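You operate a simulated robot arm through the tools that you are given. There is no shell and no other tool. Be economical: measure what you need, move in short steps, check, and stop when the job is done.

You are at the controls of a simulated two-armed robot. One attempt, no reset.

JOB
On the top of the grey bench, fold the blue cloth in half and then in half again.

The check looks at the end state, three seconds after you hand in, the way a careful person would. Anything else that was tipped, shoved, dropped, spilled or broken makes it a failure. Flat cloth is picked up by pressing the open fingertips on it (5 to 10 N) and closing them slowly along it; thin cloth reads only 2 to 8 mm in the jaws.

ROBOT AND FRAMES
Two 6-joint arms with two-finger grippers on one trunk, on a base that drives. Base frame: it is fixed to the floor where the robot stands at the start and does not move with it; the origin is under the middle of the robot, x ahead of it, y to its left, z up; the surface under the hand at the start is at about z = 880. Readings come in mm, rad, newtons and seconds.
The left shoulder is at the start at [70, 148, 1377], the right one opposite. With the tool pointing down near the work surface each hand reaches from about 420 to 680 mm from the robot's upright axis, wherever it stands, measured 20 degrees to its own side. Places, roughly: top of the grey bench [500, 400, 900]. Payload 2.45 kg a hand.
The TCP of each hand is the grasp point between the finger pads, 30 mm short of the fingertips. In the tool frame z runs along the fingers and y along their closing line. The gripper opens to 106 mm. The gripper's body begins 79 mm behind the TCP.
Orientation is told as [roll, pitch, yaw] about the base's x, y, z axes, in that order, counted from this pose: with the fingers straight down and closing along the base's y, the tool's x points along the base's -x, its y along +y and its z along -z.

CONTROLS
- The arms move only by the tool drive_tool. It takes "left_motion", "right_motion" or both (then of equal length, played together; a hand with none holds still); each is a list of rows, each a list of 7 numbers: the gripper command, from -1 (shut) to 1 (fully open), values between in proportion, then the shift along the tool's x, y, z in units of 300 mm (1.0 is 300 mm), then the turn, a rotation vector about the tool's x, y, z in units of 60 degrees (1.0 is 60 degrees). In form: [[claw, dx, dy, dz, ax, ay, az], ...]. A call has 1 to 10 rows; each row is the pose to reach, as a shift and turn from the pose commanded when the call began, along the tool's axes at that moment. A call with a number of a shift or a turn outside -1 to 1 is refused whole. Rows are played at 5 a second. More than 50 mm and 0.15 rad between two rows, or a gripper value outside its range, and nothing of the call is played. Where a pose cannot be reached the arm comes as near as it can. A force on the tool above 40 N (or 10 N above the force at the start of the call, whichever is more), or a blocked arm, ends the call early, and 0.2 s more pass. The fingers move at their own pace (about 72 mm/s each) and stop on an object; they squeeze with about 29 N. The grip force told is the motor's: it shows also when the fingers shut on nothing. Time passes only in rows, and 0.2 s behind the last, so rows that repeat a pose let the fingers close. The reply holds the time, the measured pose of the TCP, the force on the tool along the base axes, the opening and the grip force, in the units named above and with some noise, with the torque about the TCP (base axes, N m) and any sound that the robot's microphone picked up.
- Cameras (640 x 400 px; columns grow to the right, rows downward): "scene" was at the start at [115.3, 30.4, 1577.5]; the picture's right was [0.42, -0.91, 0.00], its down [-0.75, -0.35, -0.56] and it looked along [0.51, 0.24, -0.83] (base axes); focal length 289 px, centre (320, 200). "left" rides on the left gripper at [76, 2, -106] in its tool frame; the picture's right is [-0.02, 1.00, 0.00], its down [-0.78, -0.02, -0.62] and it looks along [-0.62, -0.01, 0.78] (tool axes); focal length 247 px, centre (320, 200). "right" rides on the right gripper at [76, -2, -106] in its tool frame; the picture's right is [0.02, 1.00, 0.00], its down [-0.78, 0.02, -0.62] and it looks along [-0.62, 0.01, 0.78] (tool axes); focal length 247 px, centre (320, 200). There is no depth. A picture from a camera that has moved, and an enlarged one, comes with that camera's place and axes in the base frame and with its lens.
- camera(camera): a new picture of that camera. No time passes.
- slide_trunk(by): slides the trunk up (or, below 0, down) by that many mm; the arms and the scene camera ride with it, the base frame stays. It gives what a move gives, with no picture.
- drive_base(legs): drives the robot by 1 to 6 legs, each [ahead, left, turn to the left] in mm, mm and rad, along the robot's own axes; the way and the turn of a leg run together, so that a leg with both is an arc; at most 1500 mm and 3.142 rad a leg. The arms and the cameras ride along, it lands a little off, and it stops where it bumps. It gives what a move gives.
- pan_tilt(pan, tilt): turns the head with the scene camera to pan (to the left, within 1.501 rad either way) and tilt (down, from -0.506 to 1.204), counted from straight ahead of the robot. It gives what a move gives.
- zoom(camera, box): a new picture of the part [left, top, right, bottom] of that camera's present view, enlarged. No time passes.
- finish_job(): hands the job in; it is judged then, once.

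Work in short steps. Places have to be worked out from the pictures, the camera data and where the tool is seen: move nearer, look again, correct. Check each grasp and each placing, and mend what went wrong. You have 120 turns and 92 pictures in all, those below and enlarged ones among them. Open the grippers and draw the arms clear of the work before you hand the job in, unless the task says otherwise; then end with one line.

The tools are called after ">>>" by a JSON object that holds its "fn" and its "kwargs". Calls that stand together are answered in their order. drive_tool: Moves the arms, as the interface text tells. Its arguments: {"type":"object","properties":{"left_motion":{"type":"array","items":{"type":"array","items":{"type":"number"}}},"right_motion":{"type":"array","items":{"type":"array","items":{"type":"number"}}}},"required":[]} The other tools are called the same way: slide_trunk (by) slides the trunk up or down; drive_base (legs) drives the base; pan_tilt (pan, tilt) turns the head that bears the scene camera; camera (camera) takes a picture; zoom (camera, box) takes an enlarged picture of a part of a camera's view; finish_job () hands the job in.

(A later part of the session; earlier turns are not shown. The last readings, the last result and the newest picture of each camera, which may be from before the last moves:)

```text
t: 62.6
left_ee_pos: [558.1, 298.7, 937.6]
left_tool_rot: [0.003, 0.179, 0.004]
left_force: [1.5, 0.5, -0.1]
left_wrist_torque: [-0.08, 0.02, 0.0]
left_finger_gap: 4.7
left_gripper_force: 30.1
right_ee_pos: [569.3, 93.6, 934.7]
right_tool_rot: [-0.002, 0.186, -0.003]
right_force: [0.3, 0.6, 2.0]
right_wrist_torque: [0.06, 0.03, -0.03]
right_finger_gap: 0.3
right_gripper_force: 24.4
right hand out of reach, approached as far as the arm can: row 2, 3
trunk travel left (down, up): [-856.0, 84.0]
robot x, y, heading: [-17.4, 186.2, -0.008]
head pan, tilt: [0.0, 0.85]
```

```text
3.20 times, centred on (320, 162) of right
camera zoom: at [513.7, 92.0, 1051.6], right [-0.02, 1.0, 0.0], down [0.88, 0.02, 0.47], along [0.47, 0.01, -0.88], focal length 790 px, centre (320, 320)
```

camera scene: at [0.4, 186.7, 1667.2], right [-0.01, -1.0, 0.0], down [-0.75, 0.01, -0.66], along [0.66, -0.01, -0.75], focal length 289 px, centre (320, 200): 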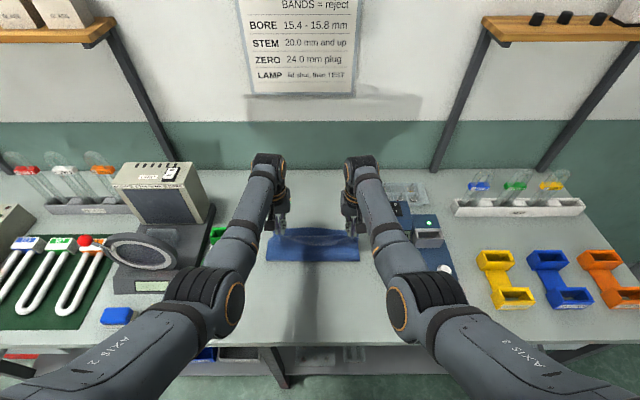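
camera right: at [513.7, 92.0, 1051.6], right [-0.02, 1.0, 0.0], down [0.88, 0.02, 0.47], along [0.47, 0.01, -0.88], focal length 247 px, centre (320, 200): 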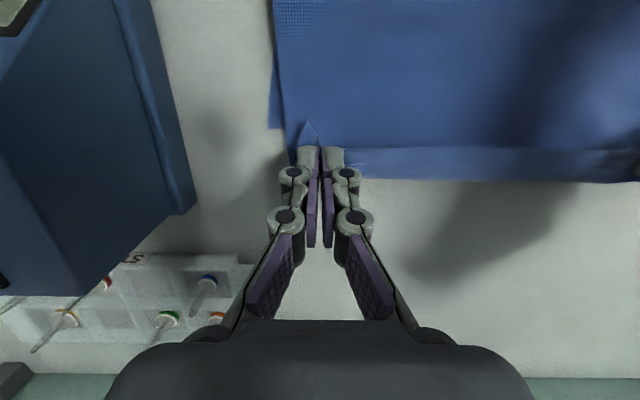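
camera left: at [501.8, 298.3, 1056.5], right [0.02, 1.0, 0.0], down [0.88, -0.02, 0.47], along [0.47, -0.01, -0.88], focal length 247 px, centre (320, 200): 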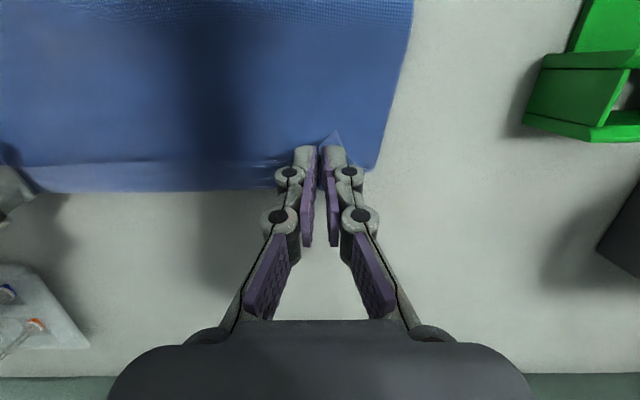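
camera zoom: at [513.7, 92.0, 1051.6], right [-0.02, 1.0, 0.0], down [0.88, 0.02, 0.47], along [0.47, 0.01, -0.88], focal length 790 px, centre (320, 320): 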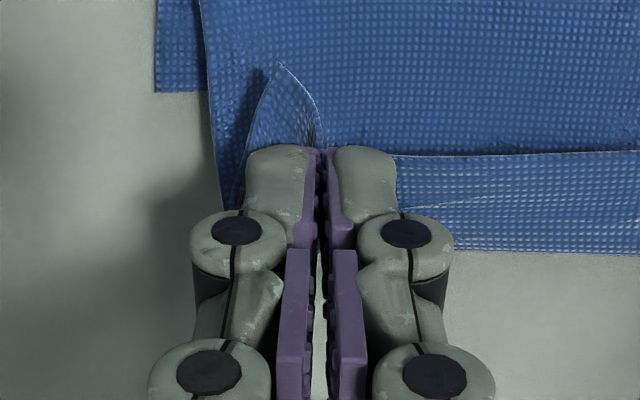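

Both hands hold only the hem. Pinching keeps it creased, so I'll raise it about 60 mm with the trunk so the strip hangs free, then look before letting it drop open.

>>> {"fn": "slide_trunk", "kwargs": {"by": 60}}

>>> {"fn": "camera", "kwargs": {"camera": "left"}}

>>> {"fn": "camera", "kwargs": {"camera": "right"}}

```text
t: 63.6
left_ee_pos: [558.9, 298.4, 996.9]
left_tool_rot: [0.002, 0.181, 0.003]
left_force: [-0.2, -1.5, -2.1]
left_wrist_torque: [-0.04, 0.01, 0.0]
left_finger_gap: 4.5
left_gripper_force: 29.3
right_ee_pos: [570.6, 93.8, 994.1]
right_tool_rot: [-0.001, 0.185, 0.0]
right_force: [0.7, 0.0, 1.2]
right_wrist_torque: [-0.05, 0.06, 0.04]
right_finger_gap: 2.5
right_gripper_force: 35.9
trunk travel left (down, up): [-916.0, 24.0]
robot x, y, heading: [-17.6, 184.2, -0.002]
head pan, tilt: [0.0, 0.85]
```

```text
45 pictures are left
camera left: at [502.3, 298.2, 1115.9], right [0.02, 1.0, 0.0], down [0.88, -0.01, 0.47], along [0.47, -0.01, -0.88], focal length 247 px, centre (320, 200)
```

left: 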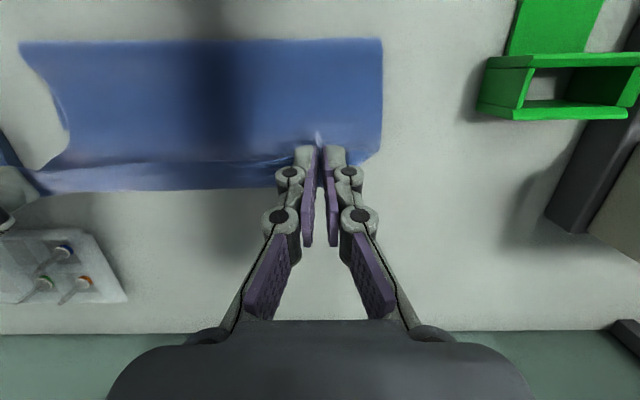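

```text
44 pictures are left
camera right: at [514.4, 92.4, 1111.4], right [-0.02, 1.0, 0.0], down [0.88, 0.02, 0.47], along [0.47, 0.01, -0.88], focal length 247 px, centre (320, 200)
```

right: 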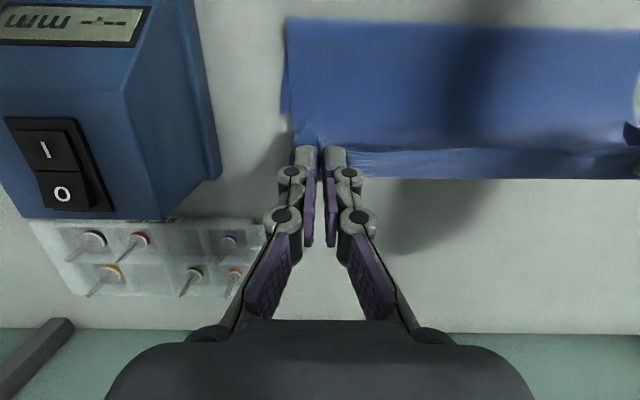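

The strip now hangs between the hands. I'll lower to about 45 mm above the bench, draw back a little, and release there so it can fall open.

>>> {"fn": "slide_trunk", "kwargs": {"by": -30}}

>>> {"fn": "drive_tool", "kwargs": {"left_motion": [[-1, 0.02, 0, 0, 0, 0, 0], [-0.5, 0.02, 0, 0, 0, 0, 0], [-0.3, 0.02, 0, 0, 0, 0, 0], [-0.3, 0.02, 0, -0.1, 0, 0, 0], [-0.3, 0.02, 0, -0.2, 0, 0, 0]], "right_motion": [[-1, 0.03, 0, 0, 0, 0, 0], [-0.5, 0.03, 0, 0, 0, 0, 0], [-0.3, 0.03, 0, 0, 0, 0, 0], [-0.3, 0.03, 0, -0.1, 0, 0, 0], [-0.3, 0.03, 0, -0.2, 0, 0, 0]]}}

>>> {"fn": "drive_base", "kwargs": {"legs": [[-130, 0, 0]]}}

>>> {"fn": "camera", "kwargs": {"camera": "left"}}

>>> {"fn": "camera", "kwargs": {"camera": "right"}}

```text
t: 64.4
left_ee_pos: [559.6, 298.2, 967.9]
left_tool_rot: [0.002, 0.177, 0.004]
left_force: [0.4, -1.5, -2.1]
left_wrist_torque: [-0.05, 0.06, 0.0]
left_finger_gap: 4.5
left_gripper_force: 34.1
right_ee_pos: [570.1, 93.3, 964.3]
right_tool_rot: [-0.002, 0.186, -0.001]
right_force: [-0.3, 3.0, -0.7]
right_wrist_torque: [0.05, -0.02, 0.03]
right_finger_gap: 3.9
right_gripper_force: 37.6
trunk travel left (down, up): [-886.0, 54.0]
robot x, y, heading: [-20.5, 188.2, -0.003]
head pan, tilt: [0.0, 0.85]
```

```text
t: 65.6
left_ee_pos: [561.6, 299.0, 1029.3]
left_tool_rot: [0.002, 0.179, 0.003]
left_force: [-0.7, 0.4, 0.2]
left_wrist_torque: [0.0, -0.03, 0.02]
left_finger_gap: 37.2
left_gripper_force: 0.0
right_ee_pos: [588.8, 96.6, 1019.1]
right_tool_rot: [-0.003, 0.192, -0.001]
right_force: [-0.6, 0.0, -0.2]
right_wrist_torque: [-0.01, -0.02, 0.02]
right_finger_gap: 36.7
right_gripper_force: 0.1
right hand out of reach, approached as far as the arm can: row 1, 2, 3, 4, 5
trunk travel left (down, up): [-886.0, 54.0]
robot x, y, heading: [-21.7, 191.4, -0.001]
head pan, tilt: [0.0, 0.85]
```

```text
t: 66.9
left_ee_pos: [433.7, 300.5, 1027.5]
left_tool_rot: [0.001, 0.182, 0.007]
left_force: [0.9, 0.9, -0.1]
left_wrist_torque: [0.0, 0.03, -0.01]
left_finger_gap: 37.3
left_gripper_force: 0.1
right_ee_pos: [460.0, 100.3, 1016.9]
right_tool_rot: [-0.003, 0.191, 0.004]
right_force: [-0.7, 0.1, -0.6]
right_wrist_torque: [-0.02, 0.0, 0.0]
right_finger_gap: 36.9
right_gripper_force: 0.1
trunk travel left (down, up): [-886.0, 54.0]
robot x, y, heading: [-149.9, 186.4, -0.005]
head pan, tilt: [0.0, 0.85]
```

```text
43 pictures are left
camera left: at [377.2, 300.7, 1146.2], right [0.02, 1.0, 0.0], down [0.88, -0.01, 0.47], along [0.47, -0.01, -0.88], focal length 247 px, centre (320, 200)
```

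left: 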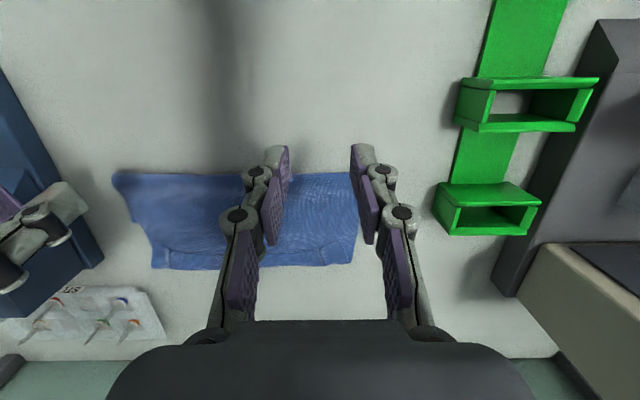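

```text
42 pictures are left
camera right: at [405.1, 98.6, 1135.4], right [-0.02, 1.0, 0.0], down [0.89, 0.02, 0.46], along [0.46, 0.01, -0.89], focal length 247 px, centre (320, 200)
```

right: 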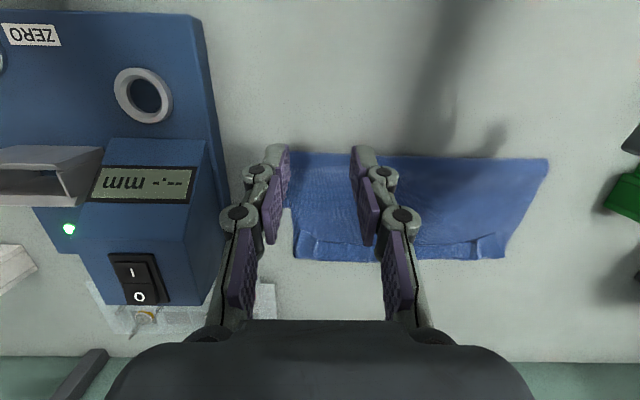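

The hem stays folded, and lifting pulled the top layer too far forward: the top now reaches x≈621 while the lower far edge is at x≈550–565. The cleanest fix is to unfold it and refold, this time gripping only about 8 mm of rim. First I'll level the tools and drive to the hem.

>>> {"fn": "drive_tool", "kwargs": {"left_motion": [[-0.6, -0.02, 0, 0, 0, -0.06, 0], [-0.6, -0.04, 0, 0, 0, -0.12, 0], [-0.6, -0.05, 0, 0.03, 0, -0.172, 0], [-0.6, -0.05, 0, 0.1, 0, -0.172, 0]], "right_motion": [[-0.6, 0.0, -0.01, 0, 0, -0.06, 0], [-0.6, 0.02, -0.02, 0, 0, -0.12, 0], [-0.6, 0.03, -0.03, 0.03, 0, -0.178, 0], [-0.6, 0.03, -0.03, 0.07, 0, -0.178, 0]]}}

>>> {"fn": "drive_base", "kwargs": {"legs": [[145, 0, 0]]}}

>>> {"fn": "camera", "kwargs": {"camera": "left"}}

>>> {"fn": "camera", "kwargs": {"camera": "right"}}

```text
t: 67.9
left_ee_pos: [441.9, 301.5, 995.6]
left_tool_rot: [0.003, -0.002, 0.005]
left_force: [0.1, 0.2, 0.1]
left_wrist_torque: [0.01, 0.02, -0.02]
left_finger_gap: 21.1
left_gripper_force: 0.0
right_ee_pos: [487.8, 99.9, 983.1]
right_tool_rot: [-0.003, 0.004, 0.001]
right_force: [-0.2, -0.1, 1.1]
right_wrist_torque: [0.0, 0.06, -0.01]
right_finger_gap: 21.2
right_gripper_force: 0.0
right hand out of reach, approached as far as the arm can: row 1, 2, 3, 4
trunk travel left (down, up): [-886.0, 54.0]
robot x, y, heading: [-152.5, 187.5, 0.0]
head pan, tilt: [0.0, 0.85]
```

```text
t: 69.2
left_ee_pos: [586.8, 300.1, 998.5]
left_tool_rot: [0.002, -0.002, 0.003]
left_force: [-0.5, 0.6, 0.7]
left_wrist_torque: [-0.02, -0.05, -0.02]
left_finger_gap: 21.4
left_gripper_force: 0.0
right_ee_pos: [630.5, 96.1, 985.4]
right_tool_rot: [-0.005, 0.004, 0.0]
right_force: [0.2, 0.8, 0.1]
right_wrist_torque: [0.01, -0.04, 0.01]
right_finger_gap: 21.2
right_gripper_force: 0.0
trunk travel left (down, up): [-886.0, 54.0]
robot x, y, heading: [-4.9, 184.2, -0.006]
head pan, tilt: [0.0, 0.85]
```

```text
41 pictures are left
camera left: at [508.0, 299.9, 1103.4], right [0.02, 1.0, 0.0], down [0.78, -0.01, 0.62], along [0.62, -0.01, -0.78], focal length 247 px, centre (320, 200)
```

left: 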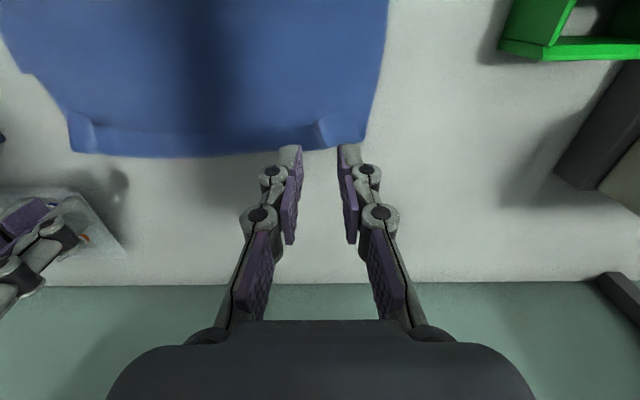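

```text
40 pictures are left
camera right: at [554.5, 95.8, 1089.8], right [-0.02, 1.0, 0.0], down [0.78, 0.02, 0.62], along [0.62, 0.01, -0.79], focal length 247 px, centre (320, 200)
```

right: 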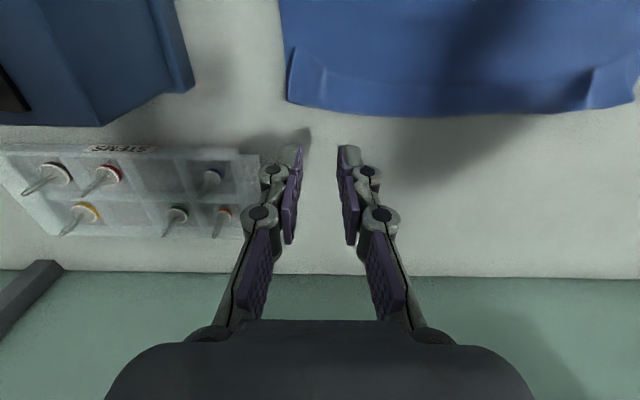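

The hem edge is at x≈595 and the crease at x≈623. I'll bring both hands to x≈600 with the left at y≈305 and the right at y≈104, then come down with the trunk.

>>> {"fn": "drive_tool", "kwargs": {"left_motion": [[-0.6, -0.02, 0.0, 0.02, 0, 0, 0], [-0.6, -0.045, 0.015, 0.045, 0, 0, 0], [-0.6, -0.045, 0.015, 0.045, 0, 0, 0]], "right_motion": [[-0.6, 0.05, 0.015, 0, 0, 0, 0], [-0.6, 0.1, 0.025, 0, 0, 0, 0], [-0.6, 0.1, 0.025, 0, 0, 0, 0]]}}

>>> {"fn": "slide_trunk", "kwargs": {"by": -62}}

```text
t: 70.0
left_ee_pos: [600.8, 305.0, 981.2]
left_tool_rot: [0.001, 0.0, 0.004]
left_force: [-0.2, -0.1, 0.2]
left_wrist_torque: [-0.01, 0.0, -0.04]
left_finger_gap: 21.2
left_gripper_force: 0.0
right_ee_pos: [627.4, 111.0, 974.5]
right_tool_rot: [-0.004, 0.007, -0.001]
right_force: [0.3, 0.5, 1.0]
right_wrist_torque: [-0.01, 0.03, 0.03]
right_finger_gap: 21.0
right_gripper_force: 0.0
right hand out of reach, approached as far as the arm can: row 1, 2, 3
trunk travel left (down, up): [-886.0, 54.0]
robot x, y, heading: [1.6, 186.4, -0.003]
head pan, tilt: [0.0, 0.85]
```

```text
t: 71.0
left_ee_pos: [600.0, 305.4, 920.6]
left_tool_rot: [0.002, -0.001, 0.002]
left_force: [-0.5, 0.2, 0.0]
left_wrist_torque: [-0.01, -0.04, -0.01]
left_finger_gap: 21.1
left_gripper_force: 0.0
right_ee_pos: [625.8, 111.4, 913.1]
right_tool_rot: [-0.004, 0.005, -0.001]
right_force: [-0.5, -0.5, 0.1]
right_wrist_torque: [0.02, -0.03, -0.01]
right_finger_gap: 21.3
right_gripper_force: 0.0
trunk travel left (down, up): [-824.0, 116.0]
robot x, y, heading: [-5.8, 187.0, -0.001]
head pan, tilt: [0.0, 0.85]
```

The right hand hits its inward limit past y≈95, so I'll use y≈90 there and bring it back to x≈600, raising it slightly first.

>>> {"fn": "drive_tool", "kwargs": {"right_motion": [[-0.6, 0.0, -0.03, -0.03, 0, 0, 0], [-0.6, 0.04, -0.06, -0.03, 0, 0, 0], [-0.6, 0.085, -0.075, -0.03, 0, 0, 0], [-0.6, 0.085, -0.075, -0.02, 0, 0, 0]]}}

>>> {"fn": "zoom", "kwargs": {"camera": "right", "box": [160, 40, 480, 240]}}

>>> {"fn": "zoom", "kwargs": {"camera": "left", "box": [160, 40, 480, 240]}}

```text
t: 72.0
left_ee_pos: [599.0, 305.0, 921.7]
left_tool_rot: [-0.001, -0.003, 0.005]
left_force: [0.4, -0.7, -0.4]
left_wrist_torque: [0.02, 0.02, 0.02]
left_finger_gap: 21.4
left_gripper_force: 0.1
right_ee_pos: [627.0, 97.5, 911.4]
right_tool_rot: [-0.003, 0.002, 0.0]
right_force: [1.6, 0.8, 8.3]
right_wrist_torque: [0.08, 0.01, -0.02]
right_finger_gap: 20.4
right_gripper_force: 0.1
right hand out of reach, approached as far as the arm can: row 1, 2, 3, 4
trunk travel left (down, up): [-824.0, 116.0]
robot x, y, heading: [-4.1, 187.5, -0.004]
head pan, tilt: [0.0, 0.85]
```

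```text
2.00 times, centred on (320, 140) of right
camera zoom: at [551.2, 95.1, 1016.2], right [-0.02, 1.0, 0.0], down [0.78, 0.02, 0.62], along [0.62, 0.01, -0.78], focal length 494 px, centre (320, 320)
```

zoom: 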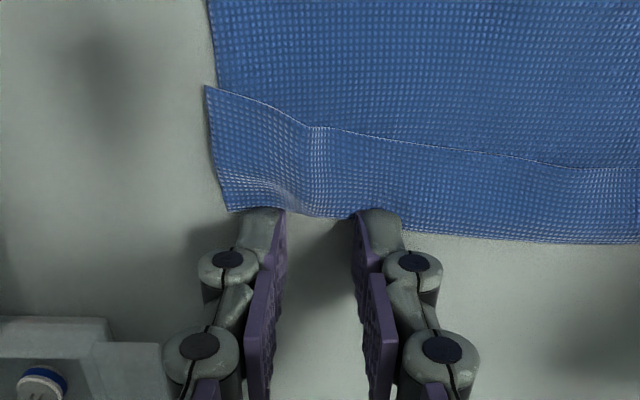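

```text
2.00 times, centred on (320, 140) of left
camera zoom: at [521.9, 304.8, 1027.4], right [0.02, 1.0, 0.0], down [0.78, -0.01, 0.62], along [0.62, -0.01, -0.78], focal length 494 px, centre (320, 320)
```

zoom: 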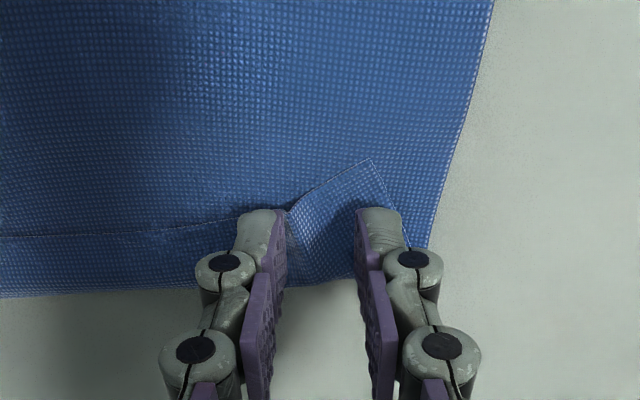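

I'll raise the right hand, go outward first, then back.

>>> {"fn": "drive_tool", "kwargs": {"right_motion": [[-0.6, 0.0, -0.03, -0.06, 0, 0, 0], [-0.6, 0.0, -0.08, -0.06, 0, 0, 0], [-0.6, 0.03, -0.1, -0.06, 0, 0, 0], [-0.6, 0.06, -0.1, -0.06, 0, 0, 0], [-0.6, 0.09, -0.1, -0.06, 0, 0, 0]]}}

```text
t: 73.2
left_ee_pos: [600.1, 304.1, 919.3]
left_tool_rot: [0.001, -0.001, 0.001]
left_force: [0.4, 0.1, 0.0]
left_wrist_torque: [-0.01, -0.02, -0.01]
left_finger_gap: 21.1
left_gripper_force: 0.0
right_ee_pos: [636.2, 69.6, 918.5]
right_tool_rot: [-0.004, 0.006, -0.001]
right_force: [0.0, -1.0, 0.8]
right_wrist_torque: [-0.02, 0.01, -0.04]
right_finger_gap: 21.3
right_gripper_force: 0.0
right hand out of reach, approached as far as the arm can: row 1, 2, 3, 4, 5
trunk travel left (down, up): [-824.0, 116.0]
robot x, y, heading: [-5.5, 186.4, -0.004]
head pan, tilt: [0.0, 0.85]
```

The right arm seems to be against a joint limit. I'll raise everything, swing the right hand outward above the gauge to unwind it, and then return.

>>> {"fn": "slide_trunk", "kwargs": {"by": 100}}

>>> {"fn": "drive_tool", "kwargs": {"right_motion": [[-0.6, 0.0, -0.06, -0.05, 0, 0, 0], [-0.6, 0.0, -0.14, -0.1, 0, 0, 0], [-0.6, 0.0, -0.24, -0.13, 0, 0, 0], [-0.6, 0.04, -0.34, -0.13, 0, 0, 0], [-0.6, 0.14, -0.4, -0.13, 0, 0, 0], [-0.6, 0.24, -0.4, -0.13, 0, 0, 0]]}}

```text
t: 74.6
left_ee_pos: [600.8, 304.7, 1020.3]
left_tool_rot: [0.003, -0.002, 0.003]
left_force: [-0.6, -0.1, -0.6]
left_wrist_torque: [-0.02, -0.04, -0.03]
left_finger_gap: 20.7
left_gripper_force: 0.0
right_ee_pos: [636.1, 69.3, 1016.3]
right_tool_rot: [-0.004, 0.007, 0.0]
right_force: [0.5, 0.6, 0.7]
right_wrist_torque: [-0.06, -0.02, 0.03]
right_finger_gap: 21.1
right_gripper_force: 0.0
trunk travel left (down, up): [-924.0, 16.0]
robot x, y, heading: [-3.9, 185.6, -0.006]
head pan, tilt: [0.0, 0.85]
```

```text
t: 76.0
left_ee_pos: [600.4, 303.3, 1019.9]
left_tool_rot: [0.002, -0.002, 0.003]
left_force: [0.5, -0.1, -0.4]
left_wrist_torque: [0.0, 0.03, 0.01]
left_finger_gap: 21.2
left_gripper_force: 0.1
right_ee_pos: [651.3, -51.0, 1036.9]
right_tool_rot: [-0.002, 0.009, 0.001]
right_force: [-0.1, -0.1, 0.1]
right_wrist_torque: [0.01, -0.01, -0.01]
right_finger_gap: 21.2
right_gripper_force: 0.2
right hand out of reach, approached as far as the arm can: row 1, 2, 3, 4, 5, 6
trunk travel left (down, up): [-924.0, 16.0]
robot x, y, heading: [-7.1, 183.7, -0.007]
head pan, tilt: [0.0, 0.85]
```

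The right hand keeps a constant distance of about 715 mm from its shoulder, which suggests a locked, straight elbow. I'll check with a picture.

>>> {"fn": "pan_tilt", "kwargs": {"pan": -0.25, "tilt": 0.95}}

>>> {"fn": "camera", "kwargs": {"camera": "scene"}}

```text
t: 76.8
left_ee_pos: [600.3, 305.3, 1019.2]
left_tool_rot: [0.001, -0.003, 0.003]
left_force: [0.7, -0.4, -0.5]
left_wrist_torque: [0.0, 0.01, 0.01]
left_finger_gap: 21.1
left_gripper_force: 0.1
right_ee_pos: [650.6, -51.1, 1036.9]
right_tool_rot: [-0.005, 0.008, -0.001]
right_force: [0.3, 0.4, 0.1]
right_wrist_torque: [0.0, 0.01, 0.01]
right_finger_gap: 21.0
right_gripper_force: 0.0
trunk travel left (down, up): [-924.0, 16.0]
robot x, y, heading: [-5.2, 185.8, -0.007]
head pan, tilt: [-0.25, 0.949]
```

```text
37 pictures are left
camera scene: at [117.0, 168.1, 1653.3], right [-0.25, -0.97, 0.0], down [-0.79, 0.2, -0.58], along [0.56, -0.15, -0.81], focal length 289 px, centre (320, 200)
```

scene: 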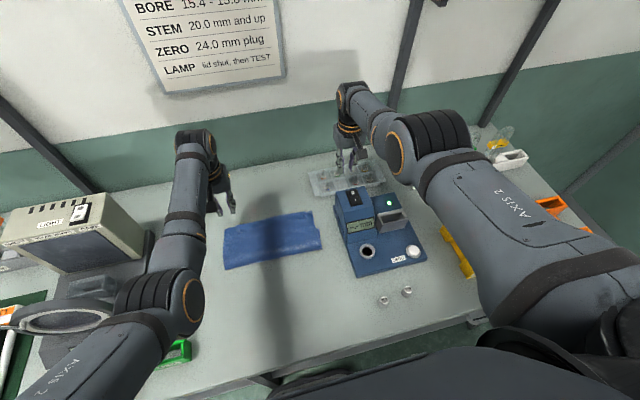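

The arm isn't straight; the elbow is simply well forward. I'll try retracting the right hand straight back in small steps here.

>>> {"fn": "drive_tool", "kwargs": {"right_motion": [[-0.6, 0.1, -0.05, -0.05, 0, 0, 0], [-0.6, 0.2, -0.1, -0.1, 0, 0, 0], [-0.6, 0.3, -0.15, -0.1, 0, 0, 0], [-0.6, 0.42, -0.2, -0.1, 0, 0, 0], [-0.6, 0.54, -0.2, -0.1, 0, 0, 0]]}}

```text
t: 78.0
left_ee_pos: [600.3, 304.4, 1020.1]
left_tool_rot: [0.001, -0.001, 0.003]
left_force: [0.9, -0.1, -1.3]
left_wrist_torque: [-0.02, 0.01, -0.01]
left_finger_gap: 21.2
left_gripper_force: 0.0
right_ee_pos: [635.8, -135.7, 1017.7]
right_tool_rot: [-0.005, 0.009, -0.001]
right_force: [0.2, -0.3, -0.5]
right_wrist_torque: [0.03, -0.01, -0.02]
right_finger_gap: 21.4
right_gripper_force: 0.0
right hand out of reach, approached as far as the arm can: row 1, 2, 3, 4, 5
trunk travel left (down, up): [-924.0, 16.0]
robot x, y, heading: [-3.8, 186.1, -0.002]
head pan, tilt: [-0.25, 0.949]
```

The elbow looks nearly straight, so I'll try moving inward and back together, which should flex an elbow-out arm the right way.

>>> {"fn": "drive_tool", "kwargs": {"right_motion": [[-0.6, 0.06, 0.12, -0.03, 0, 0, 0], [-0.6, 0.12, 0.24, -0.06, 0, 0, 0], [-0.6, 0.2, 0.36, -0.06, 0, 0, 0], [-0.6, 0.28, 0.48, -0.06, 0, 0, 0], [-0.6, 0.38, 0.56, -0.06, 0, 0, 0]]}}

```text
t: 79.2
left_ee_pos: [600.5, 305.5, 1020.2]
left_tool_rot: [0.0, -0.001, 0.003]
left_force: [1.0, -0.2, 0.3]
left_wrist_torque: [-0.01, 0.0, 0.03]
left_finger_gap: 21.0
left_gripper_force: 0.0
right_ee_pos: [630.4, 46.3, 995.6]
right_tool_rot: [-0.006, 0.008, -0.001]
right_force: [0.5, -0.1, 0.2]
right_wrist_torque: [-0.01, 0.0, 0.0]
right_finger_gap: 20.8
right_gripper_force: 0.1
right hand out of reach, approached as far as the arm can: row 1, 2, 3, 4, 5
trunk travel left (down, up): [-924.0, 16.0]
robot x, y, heading: [-6.1, 186.6, -0.007]
head pan, tilt: [-0.25, 0.949]
```

It still holds the same radius. I'll test whether this is a wrist limit by pitching the right tool about 0.28 rad while retracting.

>>> {"fn": "drive_tool", "kwargs": {"right_motion": [[-0.6, 0.0, 0, -0.03, 0, 0.13, 0], [-0.6, 0.05, 0, -0.06, 0, 0.26, 0], [-0.6, 0.15, 0, -0.06, 0, 0.26, 0], [-0.6, 0.25, 0, -0.06, 0, 0.26, 0], [-0.6, 0.3, 0, -0.06, 0, 0.26, 0]]}}

```text
t: 80.3
left_ee_pos: [600.5, 304.3, 1020.6]
left_tool_rot: [0.002, -0.003, 0.003]
left_force: [-0.2, 0.3, 0.5]
left_wrist_torque: [0.03, 0.0, 0.01]
left_finger_gap: 21.2
left_gripper_force: 0.1
right_ee_pos: [571.9, 48.9, 1004.1]
right_tool_rot: [-0.004, 0.282, -0.001]
right_force: [0.4, -0.3, 0.0]
right_wrist_torque: [-0.01, -0.02, -0.02]
right_finger_gap: 21.4
right_gripper_force: 0.1
right hand out of reach, approached as far as the arm can: row 1, 2, 3, 4, 5
trunk travel left (down, up): [-924.0, 16.0]
robot x, y, heading: [-4.3, 186.3, -0.003]
head pan, tilt: [-0.25, 0.949]
```

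The wrist centre stays on a sphere, so the elbow joint is at its stop. I'll try a tangential move up and forward, then retract from there.

>>> {"fn": "drive_tool", "kwargs": {"right_motion": [[-0.6, -0.04, 0.05, -0.12, 0, 0, 0], [-0.6, -0.08, 0.1, -0.24, 0, 0, 0], [-0.6, -0.1, 0.1, -0.36, 0, 0, 0], [-0.6, -0.1, 0.1, -0.48, 0, 0, 0], [-0.6, 0.02, 0.1, -0.54, 0, 0, 0], [-0.6, 0.16, 0.1, -0.54, 0, 0, 0], [-0.6, 0.3, 0.1, -0.5, 0, 0, 0]]}}

```text
t: 82.0
left_ee_pos: [601.6, 304.5, 1019.6]
left_tool_rot: [0.003, -0.003, 0.004]
left_force: [-0.6, -0.4, -0.5]
left_wrist_torque: [0.0, -0.02, 0.0]
left_finger_gap: 21.2
left_gripper_force: 0.0
right_ee_pos: [607.8, 93.3, 1163.1]
right_tool_rot: [-0.002, 0.282, -0.003]
right_force: [-0.6, 0.2, 0.2]
right_wrist_torque: [0.01, -0.03, 0.02]
right_finger_gap: 21.4
right_gripper_force: 0.0
right hand out of reach, approached as far as the arm can: row 1, 2, 3, 4, 6, 7
trunk travel left (down, up): [-924.0, 16.0]
robot x, y, heading: [-2.6, 188.9, -0.005]
head pan, tilt: [-0.25, 0.949]
```

I'll try the opposite tangential direction, down and back together.

>>> {"fn": "drive_tool", "kwargs": {"right_motion": [[-0.6, 0.05, 0, 0.1, 0, 0, 0], [-0.6, 0.09, 0, 0.2, 0, 0, 0], [-0.6, 0.13, 0, 0.3, 0, 0, 0], [-0.6, 0.17, 0, 0.4, 0, 0, 0], [-0.6, 0.21, 0, 0.5, 0, 0, 0]]}}

```text
t: 83.2
left_ee_pos: [600.3, 305.1, 1019.6]
left_tool_rot: [0.002, -0.002, 0.004]
left_force: [0.2, -0.3, 0.3]
left_wrist_torque: [0.02, -0.02, -0.01]
left_finger_gap: 21.1
left_gripper_force: 0.1
right_ee_pos: [563.3, 109.3, 1010.1]
right_tool_rot: [-0.003, 0.282, -0.003]
right_force: [0.7, -0.5, -0.2]
right_wrist_torque: [-0.02, 0.04, 0.01]
right_finger_gap: 21.2
right_gripper_force: 0.1
right hand out of reach, approached as far as the arm can: row 1, 2, 3, 4, 5
trunk travel left (down, up): [-924.0, 16.0]
robot x, y, heading: [0.5, 186.8, -0.007]
head pan, tilt: [-0.25, 0.949]
```

Still locked. I'll try extending past straight while moving sideways, then retracting, to bring the elbow back through its straight position.

>>> {"fn": "drive_tool", "kwargs": {"right_motion": [[-0.6, -0.05, 0, -0.12, 0, 0, 0], [-0.6, -0.2, 0, -0.15, 0, 0, 0], [-0.6, -0.34, 0, -0.15, 0, 0, 0], [-0.6, -0.34, -0.14, -0.15, 0, 0, 0], [-0.6, -0.34, -0.28, -0.15, 0, 0, 0], [-0.6, -0.2, -0.28, -0.15, 0, 0, 0], [-0.6, -0.06, -0.28, -0.15, 0, 0, 0], [-0.6, 0.08, -0.28, -0.15, 0, 0, 0], [-0.6, 0.2, -0.28, -0.15, 0, 0, 0]]}}

```text
t: 85.2
left_ee_pos: [599.8, 306.0, 1020.3]
left_tool_rot: [-0.001, -0.003, 0.003]
left_force: [0.4, 0.5, 0.0]
left_wrist_torque: [-0.02, -0.05, 0.04]
left_finger_gap: 21.1
left_gripper_force: 0.1
right_ee_pos: [533.0, 29.9, 1055.0]
right_tool_rot: [-0.005, 0.28, -0.003]
right_force: [0.5, 0.2, 0.7]
right_wrist_torque: [0.01, -0.04, 0.03]
right_finger_gap: 21.2
right_gripper_force: 0.1
right hand out of reach, approached as far as the arm can: row 1, 2, 3, 4, 5, 6, 9
trunk travel left (down, up): [-924.0, 16.0]
robot x, y, heading: [-3.4, 186.7, -0.005]
head pan, tilt: [-0.25, 0.949]
```

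It worked: rows 7 and 8 were reachable, so the right elbow is free again. I'll level the tool and bring it to about (580,85), not extending too far.

>>> {"fn": "drive_tool", "kwargs": {"right_motion": [[-0.6, 0.0, 0.04, 0, 0, -0.09, 0], [-0.6, 0.0, 0.09, 0.0, 0, -0.18, 0], [-0.6, -0.06, 0.14, 0.0, 0, -0.268, 0], [-0.6, -0.12, 0.18, 0.06, 0, -0.268, 0], [-0.6, -0.14, 0.18, 0.12, 0, -0.268, 0]]}}

```text
t: 86.3
left_ee_pos: [601.0, 304.3, 1019.5]
left_tool_rot: [0.002, -0.001, 0.003]
left_force: [-0.9, 0.5, 0.4]
left_wrist_torque: [-0.02, -0.01, 0.01]
left_finger_gap: 21.3
left_gripper_force: 0.0
right_ee_pos: [564.8, 82.2, 1007.0]
right_tool_rot: [-0.003, -0.002, 0.0]
right_force: [0.1, -0.9, -0.6]
right_wrist_torque: [0.01, 0.0, -0.05]
right_finger_gap: 21.0
right_gripper_force: 0.0
trunk travel left (down, up): [-924.0, 16.0]
robot x, y, heading: [-5.9, 189.5, -0.002]
head pan, tilt: [-0.25, 0.949]
```

Both arms are healthy. I'll drive 15 mm forward, align both hands at x≈600, and lower with the trunk to just above the hem.

>>> {"fn": "drive_base", "kwargs": {"legs": [[15, 0, 0]]}}

>>> {"fn": "drive_tool", "kwargs": {"left_motion": [[-0.6, 0.02, 0, 0, 0, 0, 0], [-0.6, 0.05, 0, 0, 0, 0, 0], [-0.6, 0.05, 0, 0, 0, 0, 0]], "right_motion": [[-0.6, -0.03, 0.01, -0.02, 0, 0, 0], [-0.6, -0.065, 0.013, -0.04, 0, 0, 0], [-0.6, -0.065, 0.013, -0.04, 0, 0, 0]]}}

>>> {"fn": "slide_trunk", "kwargs": {"by": -95}}

>>> {"fn": "zoom", "kwargs": {"camera": "right", "box": [160, 40, 480, 240]}}

>>> {"fn": "zoom", "kwargs": {"camera": "left", "box": [160, 40, 480, 240]}}

```text
t: 87.3
left_ee_pos: [613.0, 305.3, 1020.0]
left_tool_rot: [0.0, -0.001, 0.007]
left_force: [-0.7, 0.2, -0.3]
left_wrist_torque: [0.01, 0.01, 0.01]
left_finger_gap: 21.2
left_gripper_force: 0.1
right_ee_pos: [576.8, 84.1, 1006.9]
right_tool_rot: [-0.005, -0.001, 0.001]
right_force: [-0.4, -0.5, 0.8]
right_wrist_torque: [-0.02, 0.0, -0.02]
right_finger_gap: 21.2
right_gripper_force: 0.1
trunk travel left (down, up): [-924.0, 16.0]
robot x, y, heading: [8.9, 188.9, -0.003]
head pan, tilt: [-0.25, 0.949]
stopped in leg 1: the robot was blocked; the commanded pose is now the measured one
```

```text
t: 88.1
left_ee_pos: [599.1, 304.5, 1019.9]
left_tool_rot: [0.0, -0.002, 0.006]
left_force: [0.1, -0.3, -0.3]
left_wrist_torque: [-0.01, 0.05, 0.01]
left_finger_gap: 21.2
left_gripper_force: 0.0
right_ee_pos: [597.3, 87.1, 1018.2]
right_tool_rot: [-0.002, 0.0, 0.002]
right_force: [-0.7, 0.2, 0.1]
right_wrist_torque: [0.0, -0.03, -0.03]
right_finger_gap: 21.4
right_gripper_force: 0.0
trunk travel left (down, up): [-924.0, 16.0]
robot x, y, heading: [6.6, 185.0, 0.001]
head pan, tilt: [-0.25, 0.949]
```

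```text
t: 89.3
left_ee_pos: [596.9, 305.2, 924.7]
left_tool_rot: [-0.001, -0.001, 0.006]
left_force: [0.6, 0.0, -0.3]
left_wrist_torque: [0.0, -0.01, -0.01]
left_finger_gap: 21.2
left_gripper_force: 0.2
right_ee_pos: [596.2, 86.6, 923.1]
right_tool_rot: [-0.003, -0.002, 0.001]
right_force: [-0.8, -0.5, -0.4]
right_wrist_torque: [-0.02, 0.0, 0.0]
right_finger_gap: 21.3
right_gripper_force: 0.1
trunk travel left (down, up): [-829.0, 111.0]
robot x, y, heading: [10.2, 187.0, -0.004]
head pan, tilt: [-0.25, 0.949]
```

```text
2.00 times, centred on (320, 140) of right
camera zoom: at [519.2, 85.1, 1028.1], right [-0.02, 1.0, 0.0], down [0.78, 0.02, 0.62], along [0.62, 0.01, -0.78], focal length 494 px, centre (320, 320)
```

zoom: 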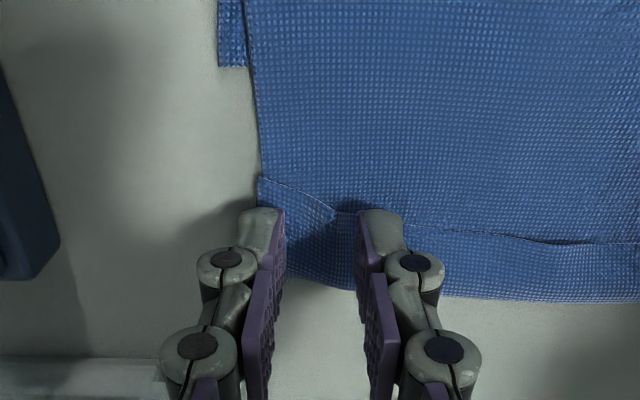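

```text
2.00 times, centred on (320, 140) of left
camera zoom: at [520.5, 304.9, 1031.8], right [0.01, 1.0, 0.0], down [0.78, -0.01, 0.62], along [0.62, -0.01, -0.78], focal length 494 px, centre (320, 320)
```

zoom: 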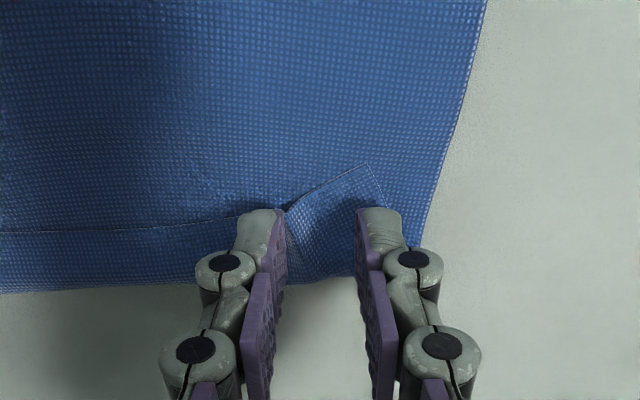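

The fingertips are over the hem on both sides. I'll nudge the right 6 mm inward and press down to contact.

>>> {"fn": "drive_tool", "kwargs": {"left_motion": [[-0.6, 0, 0, 0.015, 0, 0, 0], [-0.6, 0, 0, 0.025, 0, 0, 0], [-0.6, 0, 0, 0.033, 0, 0, 0], [-0.6, 0, 0, 0.038, 0, 0, 0]], "right_motion": [[-0.6, -0.01, 0.02, 0.01, 0, 0, 0], [-0.6, -0.01, 0.02, 0.02, 0, 0, 0], [-0.6, -0.01, 0.02, 0.028, 0, 0, 0], [-0.6, -0.01, 0.02, 0.033, 0, 0, 0]]}}

```text
t: 90.3
left_ee_pos: [597.9, 304.6, 912.7]
left_tool_rot: [-0.001, -0.001, 0.007]
left_force: [0.0, 0.5, -1.0]
left_wrist_torque: [-0.02, 0.01, -0.01]
left_finger_gap: 21.2
left_gripper_force: 0.0
right_ee_pos: [600.6, 93.5, 912.6]
right_tool_rot: [-0.003, -0.002, 0.002]
right_force: [0.1, -0.9, 1.2]
right_wrist_torque: [0.01, 0.01, 0.0]
right_finger_gap: 21.1
right_gripper_force: 0.0
trunk travel left (down, up): [-829.0, 111.0]
robot x, y, heading: [7.1, 186.4, -0.007]
head pan, tilt: [-0.25, 0.949]
```

>>> {"fn": "drive_tool", "kwargs": {"left_motion": [[-0.6, 0, 0, 0.004, 0, 0, 0], [-0.6, 0, 0, 0.006, 0, 0, 0]], "right_motion": [[-0.6, 0, 0, 0.003, 0, 0, 0], [-0.6, 0, 0, 0.005, 0, 0, 0]]}}

```text
t: 91.0
left_ee_pos: [596.9, 305.1, 914.2]
left_tool_rot: [0.0, -0.004, 0.007]
left_force: [0.0, 0.4, 0.5]
left_wrist_torque: [0.01, -0.01, -0.02]
left_finger_gap: 21.3
left_gripper_force: 0.0
right_ee_pos: [599.0, 91.7, 912.1]
right_tool_rot: [-0.004, -0.004, 0.001]
right_force: [1.8, -0.2, 4.0]
right_wrist_torque: [-0.02, 0.01, 0.01]
right_finger_gap: 21.1
right_gripper_force: 0.1
trunk travel left (down, up): [-829.0, 111.0]
robot x, y, heading: [8.3, 184.5, -0.0]
head pan, tilt: [-0.25, 0.949]
```

Right reads 4 N and left nearly nothing. I'll press the left 2 mm more and close both slowly.

>>> {"fn": "drive_tool", "kwargs": {"left_motion": [[-0.6, 0, 0, 0.005, 0, 0, 0], [-0.6, 0, 0, 0.009, 0, 0, 0], [-0.68, 0, 0, 0.009, 0, 0, 0], [-0.76, 0, 0, 0.009, 0, 0, 0], [-0.84, 0, 0, 0.009, 0, 0, 0], [-0.92, 0, 0, 0.009, 0, 0, 0], [-1, 0, 0, 0.009, 0, 0, 0], [-1, 0, 0, 0.009, 0, 0, 0], [-1, 0, 0, 0.009, 0, 0, 0]], "right_motion": [[-0.6, 0, 0, 0.002, 0, 0, 0], [-0.6, 0, 0, 0.003, 0, 0, 0], [-0.68, 0, 0, 0.003, 0, 0, 0], [-0.76, 0, 0, 0.003, 0, 0, 0], [-0.84, 0, 0, 0.003, 0, 0, 0], [-0.92, 0, 0, 0.003, 0, 0, 0], [-1, 0, 0, 0.003, 0, 0, 0], [-1, 0, 0, 0.003, 0, 0, 0], [-1, 0, 0, 0.003, 0, 0, 0]]}}

>>> {"fn": "drive_tool", "kwargs": {"left_motion": [[-1, 0, -0.01, -0.05, 0, 0, 0], [-1, 0, -0.01, -0.12, 0, 0, 0], [-1, 0, -0.01, -0.2, 0, 0, 0]], "right_motion": [[-1, 0, 0.01, -0.05, 0, 0, 0], [-1, 0, 0.01, -0.12, 0, 0, 0], [-1, 0, 0.01, -0.2, 0, 0, 0]]}}

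>>> {"fn": "camera", "kwargs": {"camera": "right"}}

```text
t: 93.0
left_ee_pos: [595.3, 305.1, 911.3]
left_tool_rot: [0.0, -0.004, 0.007]
left_force: [0.3, -7.7, 9.8]
left_wrist_torque: [-0.22, 0.01, -0.01]
left_finger_gap: 3.2
left_gripper_force: 29.1
right_ee_pos: [597.1, 91.0, 911.5]
right_tool_rot: [-0.001, -0.004, 0.002]
right_force: [-0.6, 6.6, 1.7]
right_wrist_torque: [0.17, -0.01, 0.06]
right_finger_gap: 2.8
right_gripper_force: 28.0
trunk travel left (down, up): [-829.0, 111.0]
robot x, y, heading: [7.6, 188.3, -0.004]
head pan, tilt: [-0.25, 0.949]
```

```text
t: 93.8
left_ee_pos: [596.2, 303.3, 967.7]
left_tool_rot: [0.001, -0.002, 0.007]
left_force: [0.4, -5.5, 3.3]
left_wrist_torque: [-0.32, -0.02, -0.03]
left_finger_gap: 0.3
left_gripper_force: 24.2
right_ee_pos: [598.4, 95.8, 972.3]
right_tool_rot: [-0.005, -0.002, 0.003]
right_force: [-0.4, 2.5, -0.8]
right_wrist_torque: [-0.12, 0.03, -0.01]
right_finger_gap: 4.5
right_gripper_force: 34.4
trunk travel left (down, up): [-829.0, 111.0]
robot x, y, heading: [7.8, 184.2, -0.0]
head pan, tilt: [-0.25, 0.949]
```

```text
34 pictures are left
camera right: at [522.1, 94.3, 1077.5], right [-0.02, 1.0, 0.0], down [0.78, 0.02, 0.62], along [0.62, 0.01, -0.78], focal length 247 px, centre (320, 200)
```

right: 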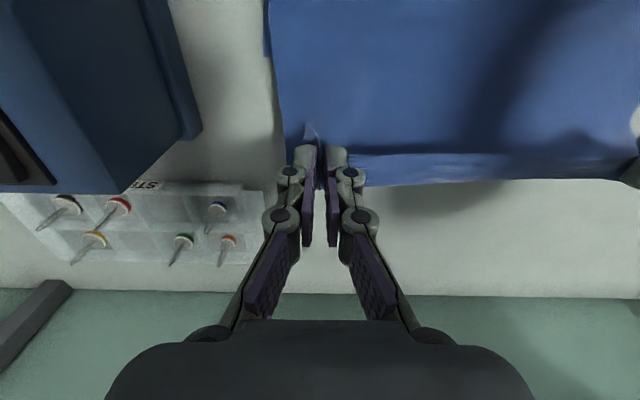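

Both hands hold the edge. I'll drive back to unfold, bringing the edge to about x=355.

>>> {"fn": "drive_base", "kwargs": {"legs": [[-243, 0, 0]]}}

>>> {"fn": "slide_trunk", "kwargs": {"by": -40}}

>>> {"fn": "camera", "kwargs": {"camera": "left"}}

>>> {"fn": "camera", "kwargs": {"camera": "right"}}

```text
t: 95.6
left_ee_pos: [350.1, 302.5, 968.3]
left_tool_rot: [0.002, 0.0, 0.002]
left_force: [-0.4, -1.0, -0.9]
left_wrist_torque: [0.11, 0.01, 0.05]
left_finger_gap: 1.0
left_gripper_force: 25.5
right_ee_pos: [351.5, 95.1, 972.3]
right_tool_rot: [-0.004, 0.0, -0.005]
right_force: [0.5, 0.1, -1.0]
right_wrist_torque: [0.04, -0.02, -0.01]
right_finger_gap: 3.8
right_gripper_force: 27.3
trunk travel left (down, up): [-829.0, 111.0]
robot x, y, heading: [-238.9, 188.9, -0.003]
head pan, tilt: [-0.25, 0.949]
```

```text
t: 96.4
left_ee_pos: [349.3, 301.9, 928.9]
left_tool_rot: [0.0, -0.003, 0.004]
left_force: [1.1, -1.0, 0.6]
left_wrist_torque: [0.02, -0.05, -0.03]
left_finger_gap: 0.2
left_gripper_force: 28.1
right_ee_pos: [349.4, 94.2, 934.0]
right_tool_rot: [-0.003, -0.002, -0.003]
right_force: [0.0, -0.1, 1.7]
right_wrist_torque: [0.04, -0.03, 0.04]
right_finger_gap: 4.2
right_gripper_force: 26.4
trunk travel left (down, up): [-789.0, 151.0]
robot x, y, heading: [-242.0, 187.9, -0.002]
head pan, tilt: [-0.25, 0.949]
```

```text
33 pictures are left
camera left: at [271.0, 301.8, 1036.1], right [0.02, 1.0, 0.0], down [0.78, -0.02, 0.62], along [0.62, -0.01, -0.78], focal length 247 px, centre (320, 200)
```

left: 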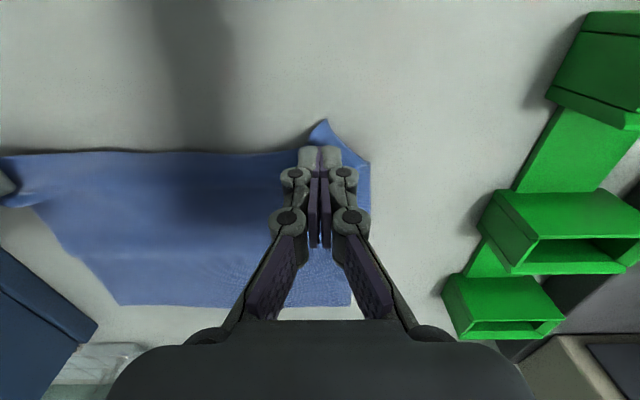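

```text
32 pictures are left
camera right: at [272.4, 93.1, 1037.8], right [-0.02, 1.0, 0.0], down [0.78, 0.02, 0.62], along [0.62, 0.01, -0.78], focal length 247 px, centre (320, 200)
```

right: 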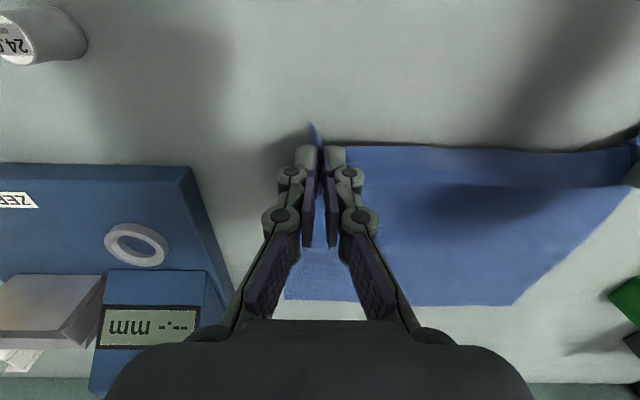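

It unfolded well, with the far edge at x≈553. I'll drive back another 35 mm to take out the slack, lower and release.

>>> {"fn": "drive_base", "kwargs": {"legs": [[-36, 0, 0]]}}

>>> {"fn": "drive_tool", "kwargs": {"left_motion": [[-1, 0, 0.01, 0.025, 0, 0, 0], [-1, 0, 0.01, 0.045, 0, 0, 0], [-0.85, 0, 0.01, 0.045, 0, 0, 0], [-0.7, 0, 0.01, 0.045, 0, 0, 0], [-0.55, 0, 0.01, 0.045, 0, 0, 0], [-0.55, 0, 0.01, 0.0, 0, 0, 0], [-0.55, 0, 0.01, -0.06, 0, 0, 0]], "right_motion": [[-1, 0, -0.01, 0.03, 0, 0, 0], [-1, 0, -0.01, 0.06, 0, 0, 0], [-0.85, 0, -0.01, 0.06, 0, 0, 0], [-0.7, 0, -0.01, 0.06, 0, 0, 0], [-0.55, 0, -0.01, 0.06, 0, 0, 0], [-0.55, 0, -0.01, 0.0, 0, 0, 0], [-0.55, 0, -0.01, -0.06, 0, 0, 0]]}}

>>> {"fn": "camera", "kwargs": {"camera": "left"}}

>>> {"fn": "camera", "kwargs": {"camera": "right"}}

```text
t: 97.3
left_ee_pos: [318.0, 301.6, 925.6]
left_tool_rot: [0.001, 0.003, 0.001]
left_force: [0.5, -0.5, 0.4]
left_wrist_torque: [0.03, 0.02, 0.0]
left_finger_gap: 0.1
left_gripper_force: 29.0
right_ee_pos: [318.8, 94.6, 929.6]
right_tool_rot: [-0.003, 0.004, -0.003]
right_force: [1.3, -1.2, -2.0]
right_wrist_torque: [0.0, 0.09, 0.0]
right_finger_gap: 5.0
right_gripper_force: 31.1
trunk travel left (down, up): [-789.0, 151.0]
robot x, y, heading: [-276.6, 186.6, -0.013]
head pan, tilt: [-0.25, 0.949]
```

```text
t: 98.9
left_ee_pos: [313.5, 305.8, 947.7]
left_tool_rot: [0.002, -0.003, 0.001]
left_force: [0.2, 0.1, -0.7]
left_wrist_torque: [0.02, 0.01, -0.02]
left_finger_gap: 23.7
left_gripper_force: 0.1
right_ee_pos: [316.3, 92.1, 948.9]
right_tool_rot: [-0.005, -0.003, -0.004]
right_force: [0.5, -0.3, 0.7]
right_wrist_torque: [0.0, 0.03, -0.03]
right_finger_gap: 23.7
right_gripper_force: 0.1
trunk travel left (down, up): [-789.0, 151.0]
robot x, y, heading: [-275.7, 187.6, -0.006]
head pan, tilt: [-0.25, 0.949]
```

```text
31 pictures are left
camera left: at [236.4, 304.6, 1054.0], right [0.02, 1.0, 0.0], down [0.78, -0.02, 0.62], along [0.62, -0.01, -0.78], focal length 247 px, centre (320, 200)
```

left: 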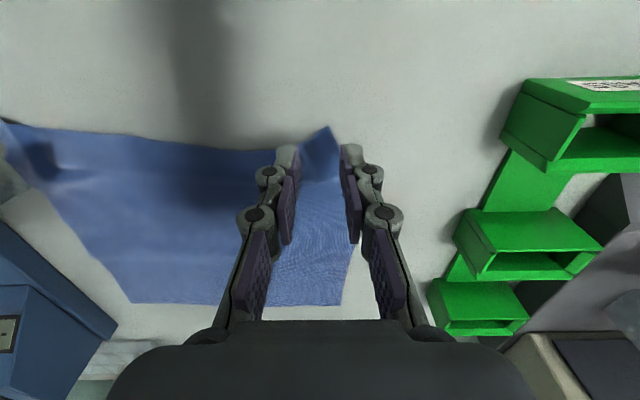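

```text
30 pictures are left
camera right: at [239.3, 91.2, 1055.4], right [-0.02, 1.0, 0.0], down [0.78, 0.02, 0.62], along [0.62, 0.01, -0.78], focal length 247 px, centre (320, 200)
```

right: 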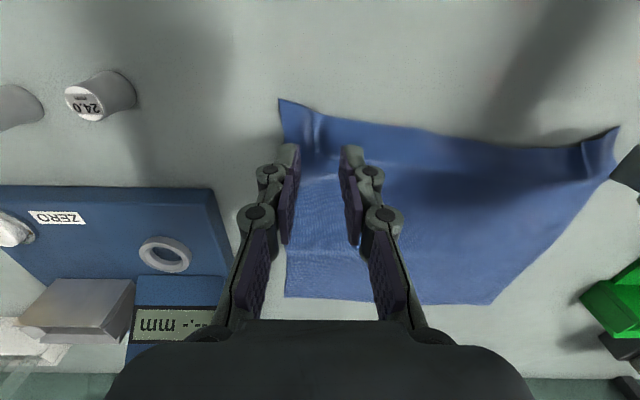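

The cloth is flat again but puckered at the old pinch points. I'll zoom in to plan the rim grip.

>>> {"fn": "drive_base", "kwargs": {"legs": [[-30, 0, 0]]}}

>>> {"fn": "zoom", "kwargs": {"camera": "left", "box": [200, 100, 440, 250]}}

>>> {"fn": "zoom", "kwargs": {"camera": "right", "box": [200, 100, 440, 250]}}

```text
t: 99.7
left_ee_pos: [287.5, 304.4, 943.7]
left_tool_rot: [0.003, 0.002, -0.001]
left_force: [0.7, -0.1, -0.7]
left_wrist_torque: [-0.01, 0.03, -0.02]
left_finger_gap: 24.0
left_gripper_force: 0.1
right_ee_pos: [289.8, 92.3, 947.2]
right_tool_rot: [-0.002, 0.003, -0.005]
right_force: [0.4, -0.3, -0.2]
right_wrist_torque: [0.01, 0.04, 0.01]
right_finger_gap: 24.0
right_gripper_force: 0.1
trunk travel left (down, up): [-789.0, 151.0]
robot x, y, heading: [-307.3, 192.5, -0.007]
head pan, tilt: [-0.25, 0.949]
```

```text
2.67 times, centred on (320, 175) of left
camera zoom: at [211.6, 304.4, 1051.1], right [0.02, 1.0, 0.0], down [0.79, -0.02, 0.62], along [0.62, -0.01, -0.79], focal length 659 px, centre (320, 267)
```

zoom: 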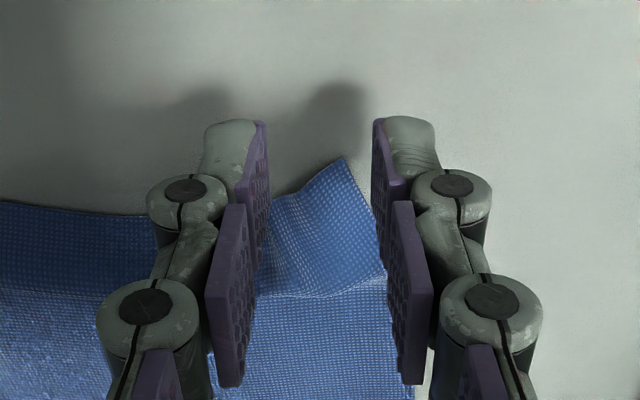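

```text
2.67 times, centred on (320, 175) of right
camera zoom: at [214.4, 91.3, 1052.4], right [-0.02, 1.0, 0.0], down [0.79, 0.02, 0.62], along [0.62, 0.01, -0.79], focal length 659 px, centre (320, 267)
```

zoom: 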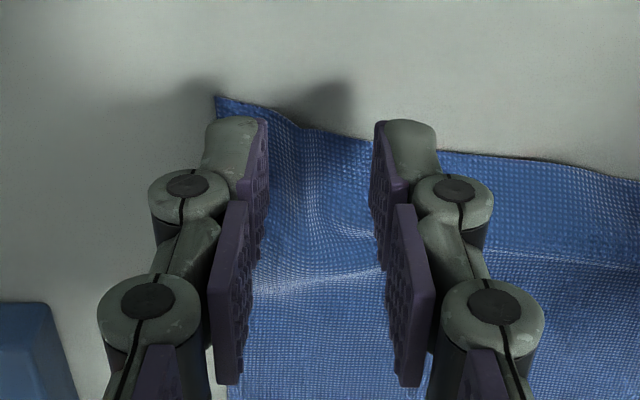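

The rim is at x≈312 near the left corner (y≈311) and x≈300 near the right corner (y≈64). I'll set the tips to overlap the rim by about 10 mm.

>>> {"fn": "drive_base", "kwargs": {"legs": [[24, 0, 0]]}}

>>> {"fn": "drive_tool", "kwargs": {"left_motion": [[-0.55, 0, -0.03, 0, 0, 0, 0], [-0.55, 0, -0.053, 0.03, 0, 0, 0], [-0.55, 0, -0.053, 0.07, 0, 0, 0]], "right_motion": [[-0.55, 0.025, -0.005, 0.0, 0, 0, 0], [-0.55, 0.047, -0.005, 0.03, 0, 0, 0], [-0.55, 0.047, -0.005, 0.08, 0, 0, 0]]}}

```text
t: 100.5
left_ee_pos: [301.0, 303.5, 950.8]
left_tool_rot: [0.003, -0.006, 0.003]
left_force: [-0.3, -0.4, 0.5]
left_wrist_torque: [0.01, -0.07, 0.02]
left_finger_gap: 24.0
left_gripper_force: 0.1
right_ee_pos: [304.9, 92.2, 953.7]
right_tool_rot: [-0.004, -0.008, -0.004]
right_force: [-0.2, -0.3, 0.5]
right_wrist_torque: [-0.01, -0.07, -0.01]
right_finger_gap: 23.7
right_gripper_force: 0.1
trunk travel left (down, up): [-789.0, 151.0]
robot x, y, heading: [-282.5, 186.3, -0.01]
head pan, tilt: [-0.25, 0.949]
```

```text
t: 101.3
left_ee_pos: [306.7, 288.6, 924.7]
left_tool_rot: [-0.001, -0.002, 0.001]
left_force: [0.7, 0.5, -0.4]
left_wrist_torque: [0.0, 0.03, 0.01]
left_finger_gap: 23.8
left_gripper_force: 0.0
right_ee_pos: [295.5, 89.1, 927.4]
right_tool_rot: [-0.004, 0.001, -0.002]
right_force: [-0.2, -0.3, 0.1]
right_wrist_torque: [0.01, 0.03, 0.01]
right_finger_gap: 23.9
right_gripper_force: 0.0
trunk travel left (down, up): [-789.0, 151.0]
robot x, y, heading: [-282.3, 186.3, -0.007]
head pan, tilt: [-0.25, 0.949]
```

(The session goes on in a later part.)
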